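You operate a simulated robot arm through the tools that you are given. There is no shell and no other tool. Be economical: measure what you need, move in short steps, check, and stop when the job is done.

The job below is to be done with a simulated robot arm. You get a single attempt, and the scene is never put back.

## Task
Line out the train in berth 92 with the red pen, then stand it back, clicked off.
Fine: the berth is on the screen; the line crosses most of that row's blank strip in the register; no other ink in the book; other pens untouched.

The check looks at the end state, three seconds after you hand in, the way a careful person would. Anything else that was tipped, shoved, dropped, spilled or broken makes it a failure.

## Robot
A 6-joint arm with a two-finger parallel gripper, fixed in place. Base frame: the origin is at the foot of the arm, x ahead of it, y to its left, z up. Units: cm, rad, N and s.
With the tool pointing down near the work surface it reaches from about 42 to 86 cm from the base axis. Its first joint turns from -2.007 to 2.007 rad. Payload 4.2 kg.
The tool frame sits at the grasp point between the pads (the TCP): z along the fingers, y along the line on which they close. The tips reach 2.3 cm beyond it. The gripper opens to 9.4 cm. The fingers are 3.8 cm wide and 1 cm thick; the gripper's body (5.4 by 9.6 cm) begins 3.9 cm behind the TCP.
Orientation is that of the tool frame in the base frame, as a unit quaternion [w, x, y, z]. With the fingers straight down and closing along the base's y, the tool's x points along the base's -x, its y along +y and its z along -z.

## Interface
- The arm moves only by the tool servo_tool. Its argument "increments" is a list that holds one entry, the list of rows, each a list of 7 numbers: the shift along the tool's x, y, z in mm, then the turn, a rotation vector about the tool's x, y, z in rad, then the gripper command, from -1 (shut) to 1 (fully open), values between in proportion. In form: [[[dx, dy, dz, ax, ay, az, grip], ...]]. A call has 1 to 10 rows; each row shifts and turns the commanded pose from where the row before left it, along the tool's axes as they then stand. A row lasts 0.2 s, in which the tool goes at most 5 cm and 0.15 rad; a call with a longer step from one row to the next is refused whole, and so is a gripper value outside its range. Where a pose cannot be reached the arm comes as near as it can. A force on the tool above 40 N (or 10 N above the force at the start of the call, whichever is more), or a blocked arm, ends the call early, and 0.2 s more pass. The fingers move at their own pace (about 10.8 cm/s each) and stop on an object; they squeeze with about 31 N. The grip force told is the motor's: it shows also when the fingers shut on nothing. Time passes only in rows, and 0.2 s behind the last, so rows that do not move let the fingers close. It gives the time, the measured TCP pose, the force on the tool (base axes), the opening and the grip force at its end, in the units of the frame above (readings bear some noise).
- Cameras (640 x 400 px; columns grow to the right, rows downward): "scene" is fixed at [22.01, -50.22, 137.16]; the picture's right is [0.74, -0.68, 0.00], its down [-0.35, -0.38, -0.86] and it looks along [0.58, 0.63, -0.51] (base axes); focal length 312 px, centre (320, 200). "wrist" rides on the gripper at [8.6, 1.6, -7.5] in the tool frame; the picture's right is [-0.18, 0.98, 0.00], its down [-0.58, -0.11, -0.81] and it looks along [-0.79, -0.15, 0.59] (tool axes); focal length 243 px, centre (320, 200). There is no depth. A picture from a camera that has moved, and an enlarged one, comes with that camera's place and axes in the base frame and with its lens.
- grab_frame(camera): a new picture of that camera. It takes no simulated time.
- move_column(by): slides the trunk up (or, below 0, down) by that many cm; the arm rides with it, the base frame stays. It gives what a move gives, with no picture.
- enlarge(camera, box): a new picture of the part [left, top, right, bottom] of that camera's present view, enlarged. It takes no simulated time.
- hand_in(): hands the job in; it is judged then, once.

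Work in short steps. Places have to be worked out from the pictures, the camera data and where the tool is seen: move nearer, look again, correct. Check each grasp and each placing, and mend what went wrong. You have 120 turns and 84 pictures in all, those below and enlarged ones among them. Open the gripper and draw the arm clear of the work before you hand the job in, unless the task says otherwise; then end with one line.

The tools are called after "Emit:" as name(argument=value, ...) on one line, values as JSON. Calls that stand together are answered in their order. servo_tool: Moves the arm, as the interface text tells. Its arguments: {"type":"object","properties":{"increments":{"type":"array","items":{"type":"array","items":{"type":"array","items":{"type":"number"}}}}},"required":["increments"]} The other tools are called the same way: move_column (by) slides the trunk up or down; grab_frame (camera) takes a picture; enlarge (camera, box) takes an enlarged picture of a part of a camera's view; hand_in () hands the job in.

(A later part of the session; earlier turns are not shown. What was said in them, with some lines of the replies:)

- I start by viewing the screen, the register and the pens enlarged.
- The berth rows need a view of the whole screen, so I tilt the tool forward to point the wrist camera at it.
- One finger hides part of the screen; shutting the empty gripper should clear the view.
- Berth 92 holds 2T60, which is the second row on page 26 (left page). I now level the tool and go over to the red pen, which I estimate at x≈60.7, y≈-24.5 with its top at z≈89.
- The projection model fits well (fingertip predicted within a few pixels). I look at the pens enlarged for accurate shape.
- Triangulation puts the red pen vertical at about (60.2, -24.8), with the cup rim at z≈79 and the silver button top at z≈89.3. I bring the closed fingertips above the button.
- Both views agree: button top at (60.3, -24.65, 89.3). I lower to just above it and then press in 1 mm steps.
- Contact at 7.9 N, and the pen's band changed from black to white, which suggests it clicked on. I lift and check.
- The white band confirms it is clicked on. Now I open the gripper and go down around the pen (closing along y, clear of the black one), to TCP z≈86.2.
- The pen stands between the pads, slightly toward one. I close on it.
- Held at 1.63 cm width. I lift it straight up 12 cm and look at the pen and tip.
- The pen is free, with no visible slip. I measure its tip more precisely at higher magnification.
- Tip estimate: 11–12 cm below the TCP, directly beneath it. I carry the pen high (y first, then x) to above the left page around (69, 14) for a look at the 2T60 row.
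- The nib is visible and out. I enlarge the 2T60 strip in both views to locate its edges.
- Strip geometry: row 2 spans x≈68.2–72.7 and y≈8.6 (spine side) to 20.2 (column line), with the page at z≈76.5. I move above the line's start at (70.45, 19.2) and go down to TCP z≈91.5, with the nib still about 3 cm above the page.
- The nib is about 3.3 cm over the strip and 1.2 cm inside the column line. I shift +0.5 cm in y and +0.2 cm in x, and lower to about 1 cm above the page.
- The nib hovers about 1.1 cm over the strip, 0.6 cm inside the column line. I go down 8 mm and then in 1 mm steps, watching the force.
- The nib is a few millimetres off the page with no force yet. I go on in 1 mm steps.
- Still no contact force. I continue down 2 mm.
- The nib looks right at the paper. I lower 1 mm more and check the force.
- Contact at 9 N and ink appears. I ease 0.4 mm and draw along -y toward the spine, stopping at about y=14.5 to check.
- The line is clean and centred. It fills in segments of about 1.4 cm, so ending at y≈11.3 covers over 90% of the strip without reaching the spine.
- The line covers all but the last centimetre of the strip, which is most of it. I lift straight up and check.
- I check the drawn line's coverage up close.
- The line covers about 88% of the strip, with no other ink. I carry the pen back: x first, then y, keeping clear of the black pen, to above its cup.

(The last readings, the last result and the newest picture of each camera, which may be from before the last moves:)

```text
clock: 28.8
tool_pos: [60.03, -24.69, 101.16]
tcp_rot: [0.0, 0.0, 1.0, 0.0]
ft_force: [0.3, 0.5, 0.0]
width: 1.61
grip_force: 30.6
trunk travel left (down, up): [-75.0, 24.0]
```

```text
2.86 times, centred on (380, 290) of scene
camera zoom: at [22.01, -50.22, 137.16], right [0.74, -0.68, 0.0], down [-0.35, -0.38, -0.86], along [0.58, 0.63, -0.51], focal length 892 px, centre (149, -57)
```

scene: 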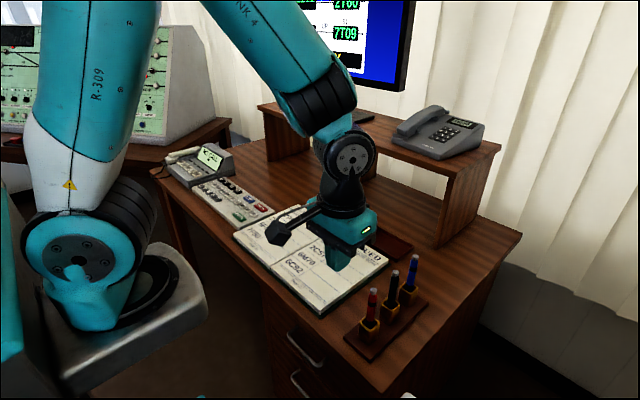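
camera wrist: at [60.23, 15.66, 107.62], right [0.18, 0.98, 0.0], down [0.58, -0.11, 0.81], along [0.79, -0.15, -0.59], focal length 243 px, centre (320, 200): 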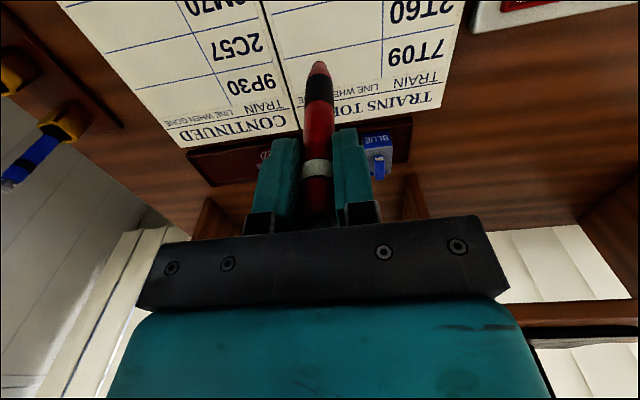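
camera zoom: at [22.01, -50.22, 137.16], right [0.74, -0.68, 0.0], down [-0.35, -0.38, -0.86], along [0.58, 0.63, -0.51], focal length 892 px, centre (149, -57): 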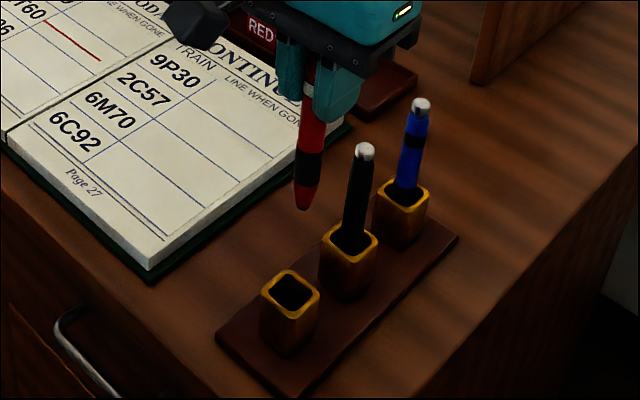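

The pen hangs straight, and seems to have crept about 0.4 cm down in the grip. I align to (60.25, -24.8) and lower the tip to just above the rim.

Emit:
servo_tool(increments=[[[-2, -1, 20, 0, 0, 0, -1], [0, 0, 25, 0, 0, 0, -1], [0, 0, 25, 0, 0, 0, -1], [0, 0, 15, 0, 0, 0, -1], [0, 0, 0, 0, 0, 0, -1]]])

Emit:
enlarge(camera="wrist", box=[260, 0, 380, 120])

Emit:
enlarge(camera="scene", box=[330, 250, 420, 350])

```text
clock: 30.0
tool_pos: [60.34, -24.72, 92.48]
tcp_rot: [0.0, 0.0, 1.0, 0.001]
ft_force: [-0.4, 0.5, 0.5]
width: 1.61
grip_force: 30.3
trunk travel left (down, up): [-75.0, 24.0]
```

```text
3.33 times, centred on (320, 60) of wrist
camera zoom: at [51.62, -23.24, 99.84], right [0.18, 0.98, 0.0], down [0.58, -0.11, 0.81], along [0.79, -0.15, -0.59], focal length 809 px, centre (320, 667)
```

zoom: 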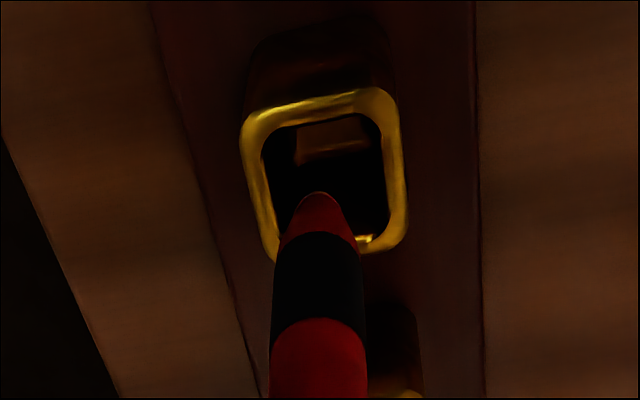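

```text
4.00 times, centred on (375, 300) of scene
camera zoom: at [22.01, -50.22, 137.16], right [0.74, -0.68, 0.0], down [-0.35, -0.38, -0.86], along [0.58, 0.63, -0.51], focal length 1249 px, centre (100, -200)
```

zoom: 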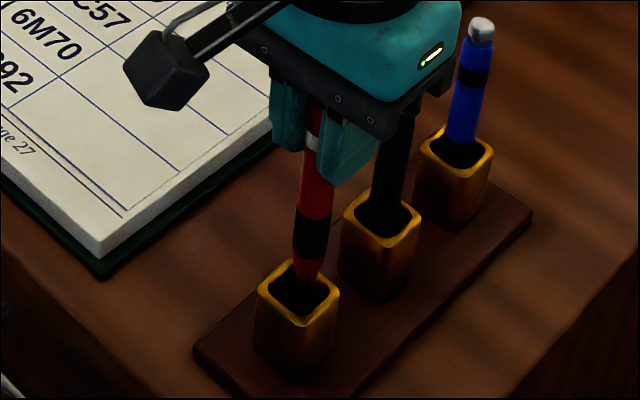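

The pen is tilted about 0.05 rad (tip toward +x) within the pads. I counter-rotate the tool by that amount so it enters the cup upright, and check.

Emit:
servo_tool(increments=[[[0, 0, 0, 0, 0.05, 0, -1], [0, 0, 0, 0, 0, 0, -1]]])

Emit:
enlarge(camera="wrist", box=[260, 0, 380, 120])

Emit:
enlarge(camera="scene", box=[330, 250, 420, 350])

```text
clock: 30.6
tool_pos: [60.35, -24.72, 92.47]
tcp_rot: [-0.026, 0.0, 1.0, 0.0]
ft_force: [-0.8, -0.1, -1.3]
width: 1.61
grip_force: 30.7
trunk travel left (down, up): [-75.0, 24.0]
```

```text
3.33 times, centred on (320, 60) of wrist
camera zoom: at [52.02, -23.25, 100.26], right [0.18, 0.98, -0.01], down [0.62, -0.11, 0.78], along [0.76, -0.15, -0.63], focal length 809 px, centre (320, 667)
```

zoom: 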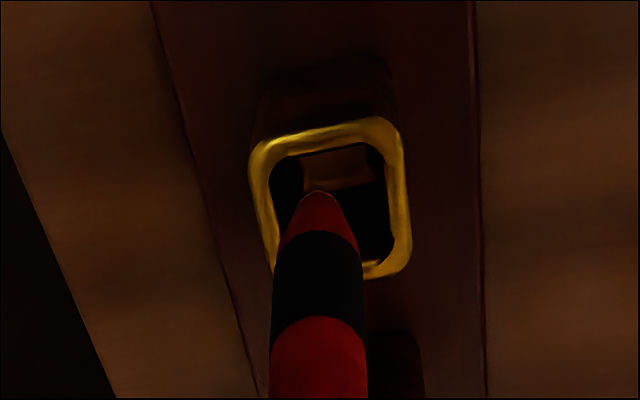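

```text
4.00 times, centred on (375, 300) of scene
camera zoom: at [22.01, -50.22, 137.16], right [0.74, -0.68, 0.0], down [-0.35, -0.38, -0.86], along [0.58, 0.63, -0.51], focal length 1249 px, centre (100, -200)
```

zoom: 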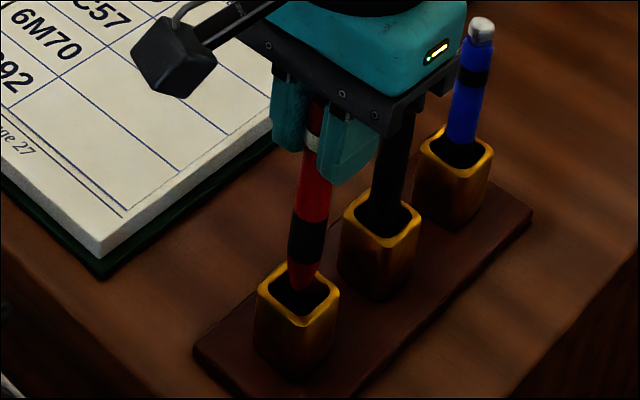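

The tip is centred in x but about 0.25 cm toward -y. I correct that and lower in steps, expecting the bottom near TCP z≈86.5.

Emit:
servo_tool(increments=[[[0, 2.5, 0, 0, 0, 0, -1], [-0.5, 0, 10, 0, 0, 0, -1], [-0.5, 0, 10, 0, 0, 0, -1], [-0.5, 0, 10, 0, 0, 0, -1], [-0.5, 0, 10, 0, 0, 0, -1], [-0.3, 0, 6, 0, 0, 0, -1], [0, 0, 0, 0, 0, 0, -1]]])

Emit:
enlarge(camera="wrist", box=[260, 0, 380, 160])

Emit:
enlarge(camera="scene", box=[330, 250, 420, 350])

```text
clock: 32.2
tool_pos: [60.34, -24.63, 88.09]
tcp_rot: [-0.025, -0.001, 1.0, 0.0]
ft_force: [0.6, 0.1, -0.7]
width: 1.62
grip_force: 30.9
trunk travel left (down, up): [-75.0, 24.0]
```

```text
2.50 times, centred on (320, 80) of wrist
camera zoom: at [52.04, -23.05, 95.6], right [0.18, 0.98, -0.01], down [0.62, -0.11, 0.78], along [0.76, -0.15, -0.63], focal length 606 px, centre (320, 500)
```

zoom: 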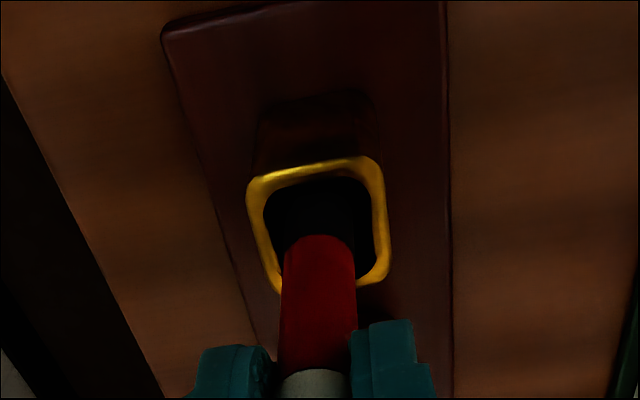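

```text
4.00 times, centred on (375, 300) of scene
camera zoom: at [22.01, -50.22, 137.16], right [0.74, -0.68, 0.0], down [-0.35, -0.38, -0.86], along [0.58, 0.63, -0.51], focal length 1249 px, centre (100, -200)
```

zoom: 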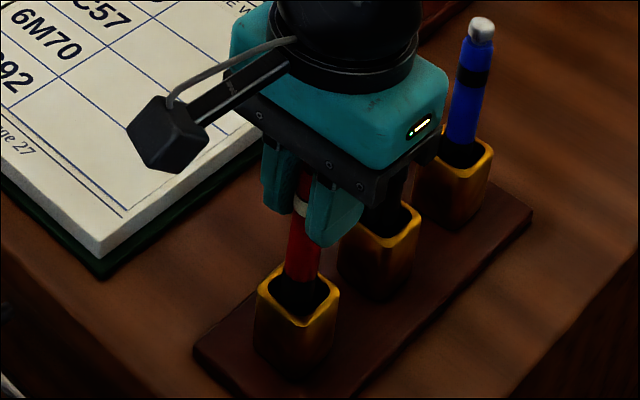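

Going in freely. I continue with 2 mm then 1 mm steps to the bottom.

Emit:
servo_tool(increments=[[[-0.2, 0, 4, 0, 0, 0, -1], [-0.2, 0, 4, 0, 0, 0, -1], [0, 0, 2, 0, 0, 0, -1], [0, 0, 2, 0, 0, 0, -1], [0, 0, 1, 0, 0, 0, -1], [0, 0, 1, 0, 0, 0, -1], [0, 0, 0, 0, 0, 0, -1]]])

```text
clock: 33.8
tool_pos: [60.32, -24.42, 86.5]
tcp_rot: [-0.024, 0.0, 1.0, -0.001]
ft_force: [2.7, -2.8, 22.8]
width: 1.63
grip_force: 31.4
trunk travel left (down, up): [-75.0, 24.0]
```

The pen is seated on the cup bottom (22.8 N). I ease up 1.5 mm and open the fingers.

Emit:
servo_tool(increments=[[[0, 0, -1.5, 0, 0, 0, -1], [0, 0, 0, 0, 0, 0, -0.5], [0, 0, 0, 0, 0, 0, 0], [0, 0, 0, 0, 0, 0, 0], [0, 0, 0, 0, 0, 0, 0]]])

Emit:
enlarge(camera="wrist", box=[220, 40, 420, 240])

Emit:
enlarge(camera="scene", box=[330, 250, 420, 350])

```text
clock: 35.0
tool_pos: [60.36, -24.44, 86.67]
tcp_rot: [-0.024, 0.001, 1.0, 0.0]
ft_force: [0.6, -0.5, -0.2]
width: 4.69
grip_force: 0.0
trunk travel left (down, up): [-75.0, 24.0]
```

```text
2.00 times, centred on (320, 140) of wrist
camera zoom: at [52.01, -23.0, 94.36], right [0.18, 0.98, -0.01], down [0.62, -0.11, 0.78], along [0.76, -0.15, -0.63], focal length 485 px, centre (320, 320)
```

zoom: 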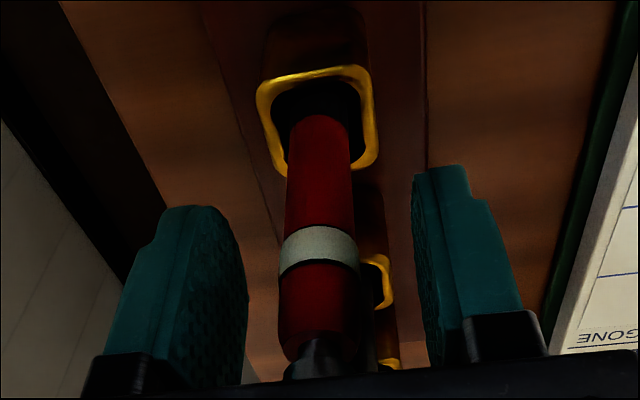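

```text
4.00 times, centred on (375, 300) of scene
camera zoom: at [22.01, -50.22, 137.16], right [0.74, -0.68, 0.0], down [-0.35, -0.38, -0.86], along [0.58, 0.63, -0.51], focal length 1249 px, centre (100, -200)
```

zoom: 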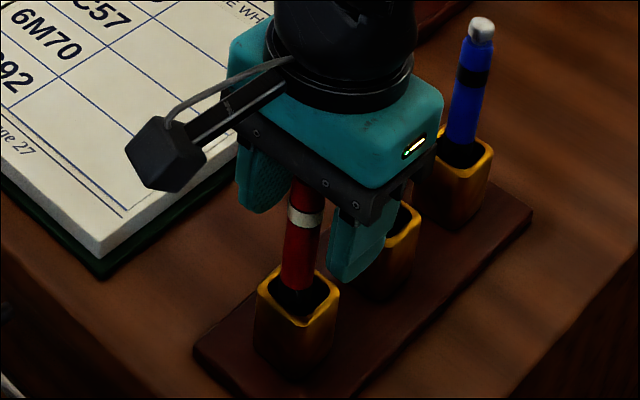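

The pen stands released in its cup. I rise straight up, level the tool, and shut the fingers above it.

Emit:
servo_tool(increments=[[[-1, 0, -20, 0, 0, 0, 0], [1, 0, -20, 0, 0, 0, 0], [1, 0, -20, 0, 0, 0, 0], [1, 0, -20, 0, 0, 0, 0], [1, 0, -20, 0, 0, 0, 0], [0, 0, 0, 0, -0.05, 0, 0], [0, 0, 0, 0, 0, 0, -1], [0, 0, 0, 0, 0, 0, -1], [0, 0, 0, 0, 0, 0, -1]]])

Emit:
enlarge(camera="wrist", box=[240, 40, 420, 180])

Emit:
enlarge(camera="scene", box=[320, 200, 440, 340])

```text
clock: 37.0
tool_pos: [60.47, -24.4, 96.53]
tcp_rot: [0.0, -0.001, 1.0, -0.001]
ft_force: [-0.3, -0.2, 1.3]
width: 0.0
grip_force: 31.5
trunk travel left (down, up): [-75.0, 24.0]
```

```text
2.86 times, centred on (330, 110) of wrist
camera zoom: at [51.82, -22.98, 103.96], right [0.18, 0.98, 0.0], down [0.58, -0.11, 0.81], along [0.79, -0.15, -0.59], focal length 693 px, centre (291, 457)
```

zoom: 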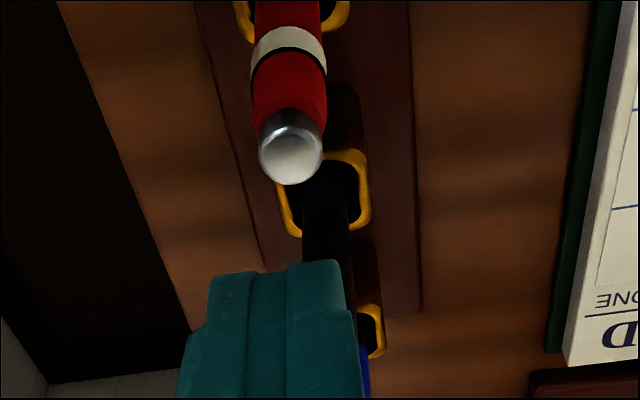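

```text
2.86 times, centred on (380, 270) of scene
camera zoom: at [22.01, -50.22, 137.16], right [0.74, -0.68, 0.0], down [-0.35, -0.38, -0.86], along [0.58, 0.63, -0.51], focal length 892 px, centre (149, 0)
```

zoom: 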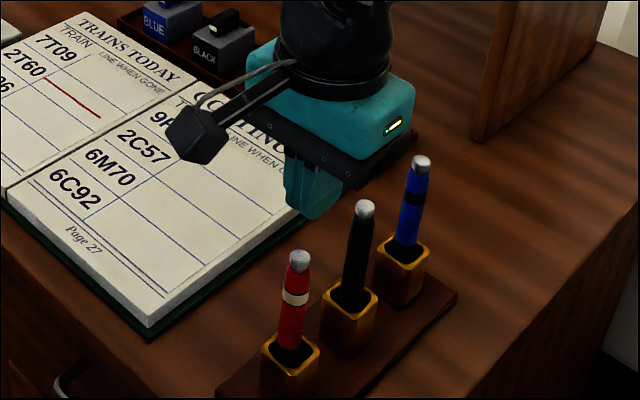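

The pen stands upright, white band (still on), top at about (60.0, -24.5). I align and press the button again to click it off.

Emit:
servo_tool(increments=[[[4, -1, 20, 0, 0, 0, -1], [0, 0, 20, 0, 0, 0, -1], [0, 0, 5, 0, 0, 0, -1], [0, 0, 2, 0, 0, 0, -1], [0, 0, 1, 0, 0, 0, -1], [0, 0, 1, 0, 0, 0, -1]]])

Emit:
enlarge(camera="scene", box=[320, 200, 440, 340])

```text
clock: 38.4
tool_pos: [60.12, -24.54, 91.67]
tcp_rot: [0.0, 0.0, 1.0, 0.0]
ft_force: [-0.6, -0.8, 6.5]
width: 0.0
grip_force: 31.2
trunk travel left (down, up): [-75.0, 24.0]
```

```text
2.86 times, centred on (380, 270) of scene
camera zoom: at [22.01, -50.22, 137.16], right [0.74, -0.68, 0.0], down [-0.35, -0.38, -0.86], along [0.58, 0.63, -0.51], focal length 892 px, centre (149, 0)
```

zoom: 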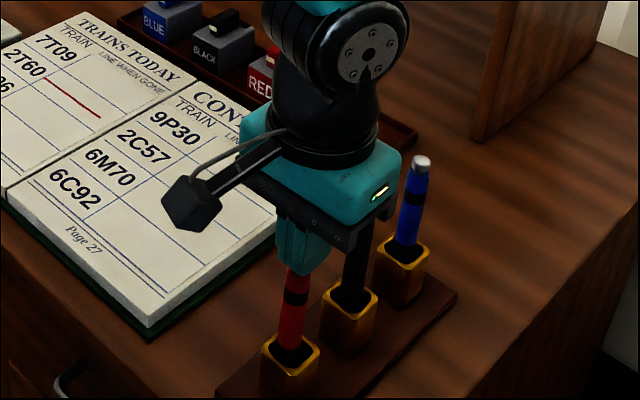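

The band turned black again: clicked off. I lift away, open the gripper well above, and check everything.

Emit:
servo_tool(increments=[[[0, 0, -15, 0, 0, 0, -1], [0, 0, -40, 0, 0, 0, -1], [0, 0, -40, 0, 0, 0, -1], [0, 0, -40, 0, 0, 0, -1], [40, 20, -20, 0, 0, 0, 1], [40, 40, -20, 0, 0, 0, 1], [0, 40, 0, 0, 0, 0, 1], [0, 40, 0, 0, 0, 0, 1], [0, 40, 0, 0, 0, 0, 1], [0, 0, 0, 0, 0, 0, 1]]])

Emit:
grab_frame(camera="scene")

Emit:
enlarge(camera="scene", box=[240, 190, 440, 350])

```text
refused: row 6 steps farther than a row can; nothing moved
```

```text
29 pictures are left
```

scene: 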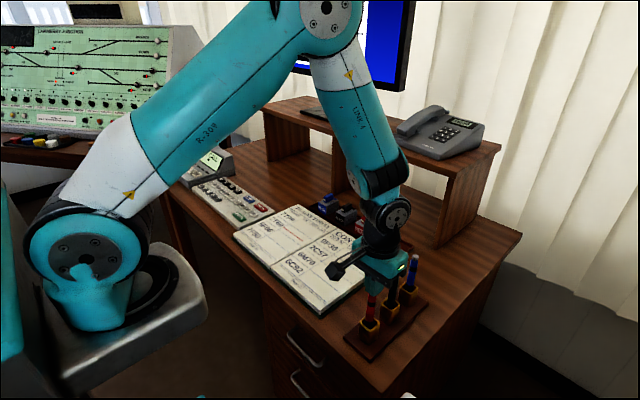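

```text
2.50 times, centred on (340, 270) of scene
camera zoom: at [22.01, -50.22, 137.16], right [0.74, -0.68, 0.0], down [-0.35, -0.38, -0.86], along [0.58, 0.63, -0.51], focal length 781 px, centre (270, 25)
```

zoom: 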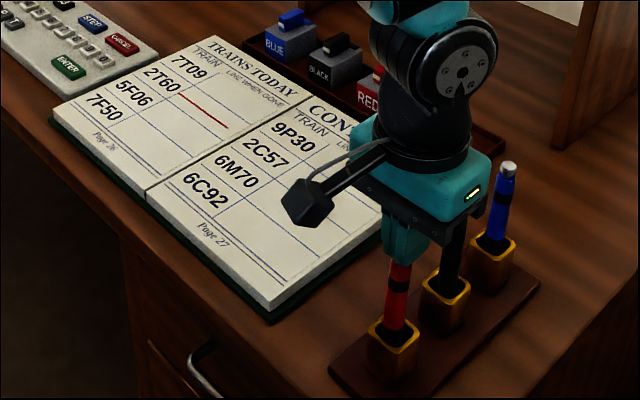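

The call was refused for one over-long row; I repeat the retreat with smaller steps.

Emit:
servo_tool(increments=[[[0, 0, -15, 0, 0, 0, -1], [0, 0, -40, 0, 0, 0, -1], [0, 0, -40, 0, 0, 0, -1], [0, 0, -40, 0, 0, 0, -1], [30, 20, -20, 0, 0, 0, 1], [30, 20, -20, 0, 0, 0, 1], [20, 40, 0, 0, 0, 0, 1], [0, 40, 0, 0, 0, 0, 1], [0, 40, 0, 0, 0, 0, 1], [0, 0, 0, 0, 0, 0, 1]]])

Emit:
grab_frame(camera="scene")

Emit:
enlarge(camera="scene", box=[320, 240, 440, 360])

Emit:
grab_frame(camera="wrist")

```text
clock: 40.6
tool_pos: [51.97, -8.52, 109.26]
tcp_rot: [0.001, 0.0, 1.0, 0.0]
ft_force: [0.2, -0.3, 1.1]
width: 9.4
grip_force: 0.1
trunk travel left (down, up): [-75.0, 24.0]
```

```text
27 pictures are left
```

scene: 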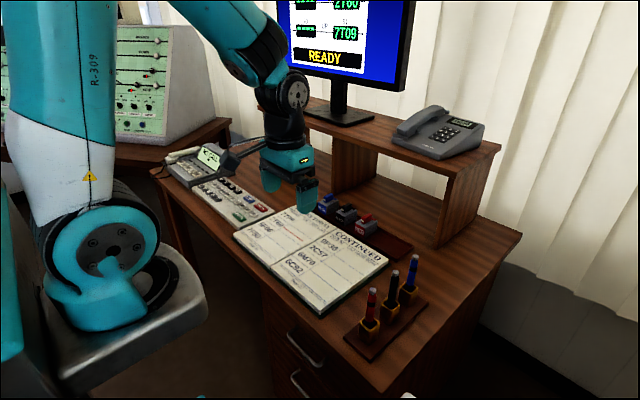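

```text
3.33 times, centred on (380, 300) of scene
camera zoom: at [22.01, -50.22, 137.16], right [0.74, -0.68, 0.0], down [-0.35, -0.38, -0.86], along [0.58, 0.63, -0.51], focal length 1041 px, centre (120, -133)
```

zoom: 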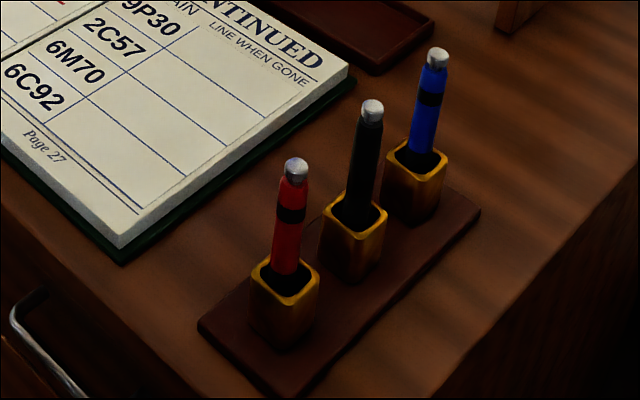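

```text
25 pictures are left
camera wrist: at [43.31, -7.14, 116.57], right [0.18, 0.98, 0.0], down [0.58, -0.11, 0.81], along [0.79, -0.15, -0.59], focal length 243 px, centre (320, 200)
```

wrist: 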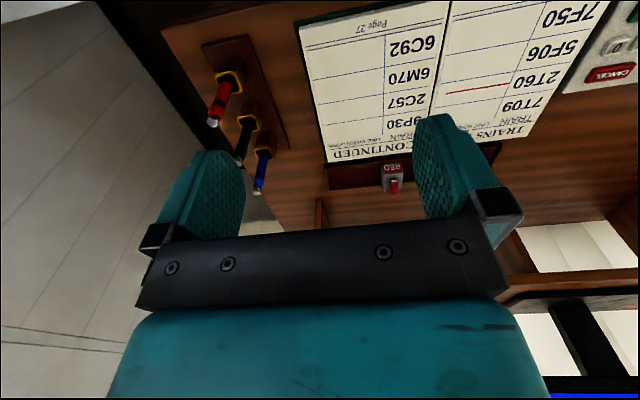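

The red pen stands in its cup with a black band (off), the other pens are undisturbed, and the only ink is the line in the 2T60 row. The arm is clear and open, so I hand in.

Emit:
hand_in()

```text
The job is handed in.
```

I lined out 2T60, the train the screen shows in berth 92, with the red pen across about 88% of its blank strip, then stood the pen back in its cup clicked off; no other ink showed in the book and the other pens were untouched.
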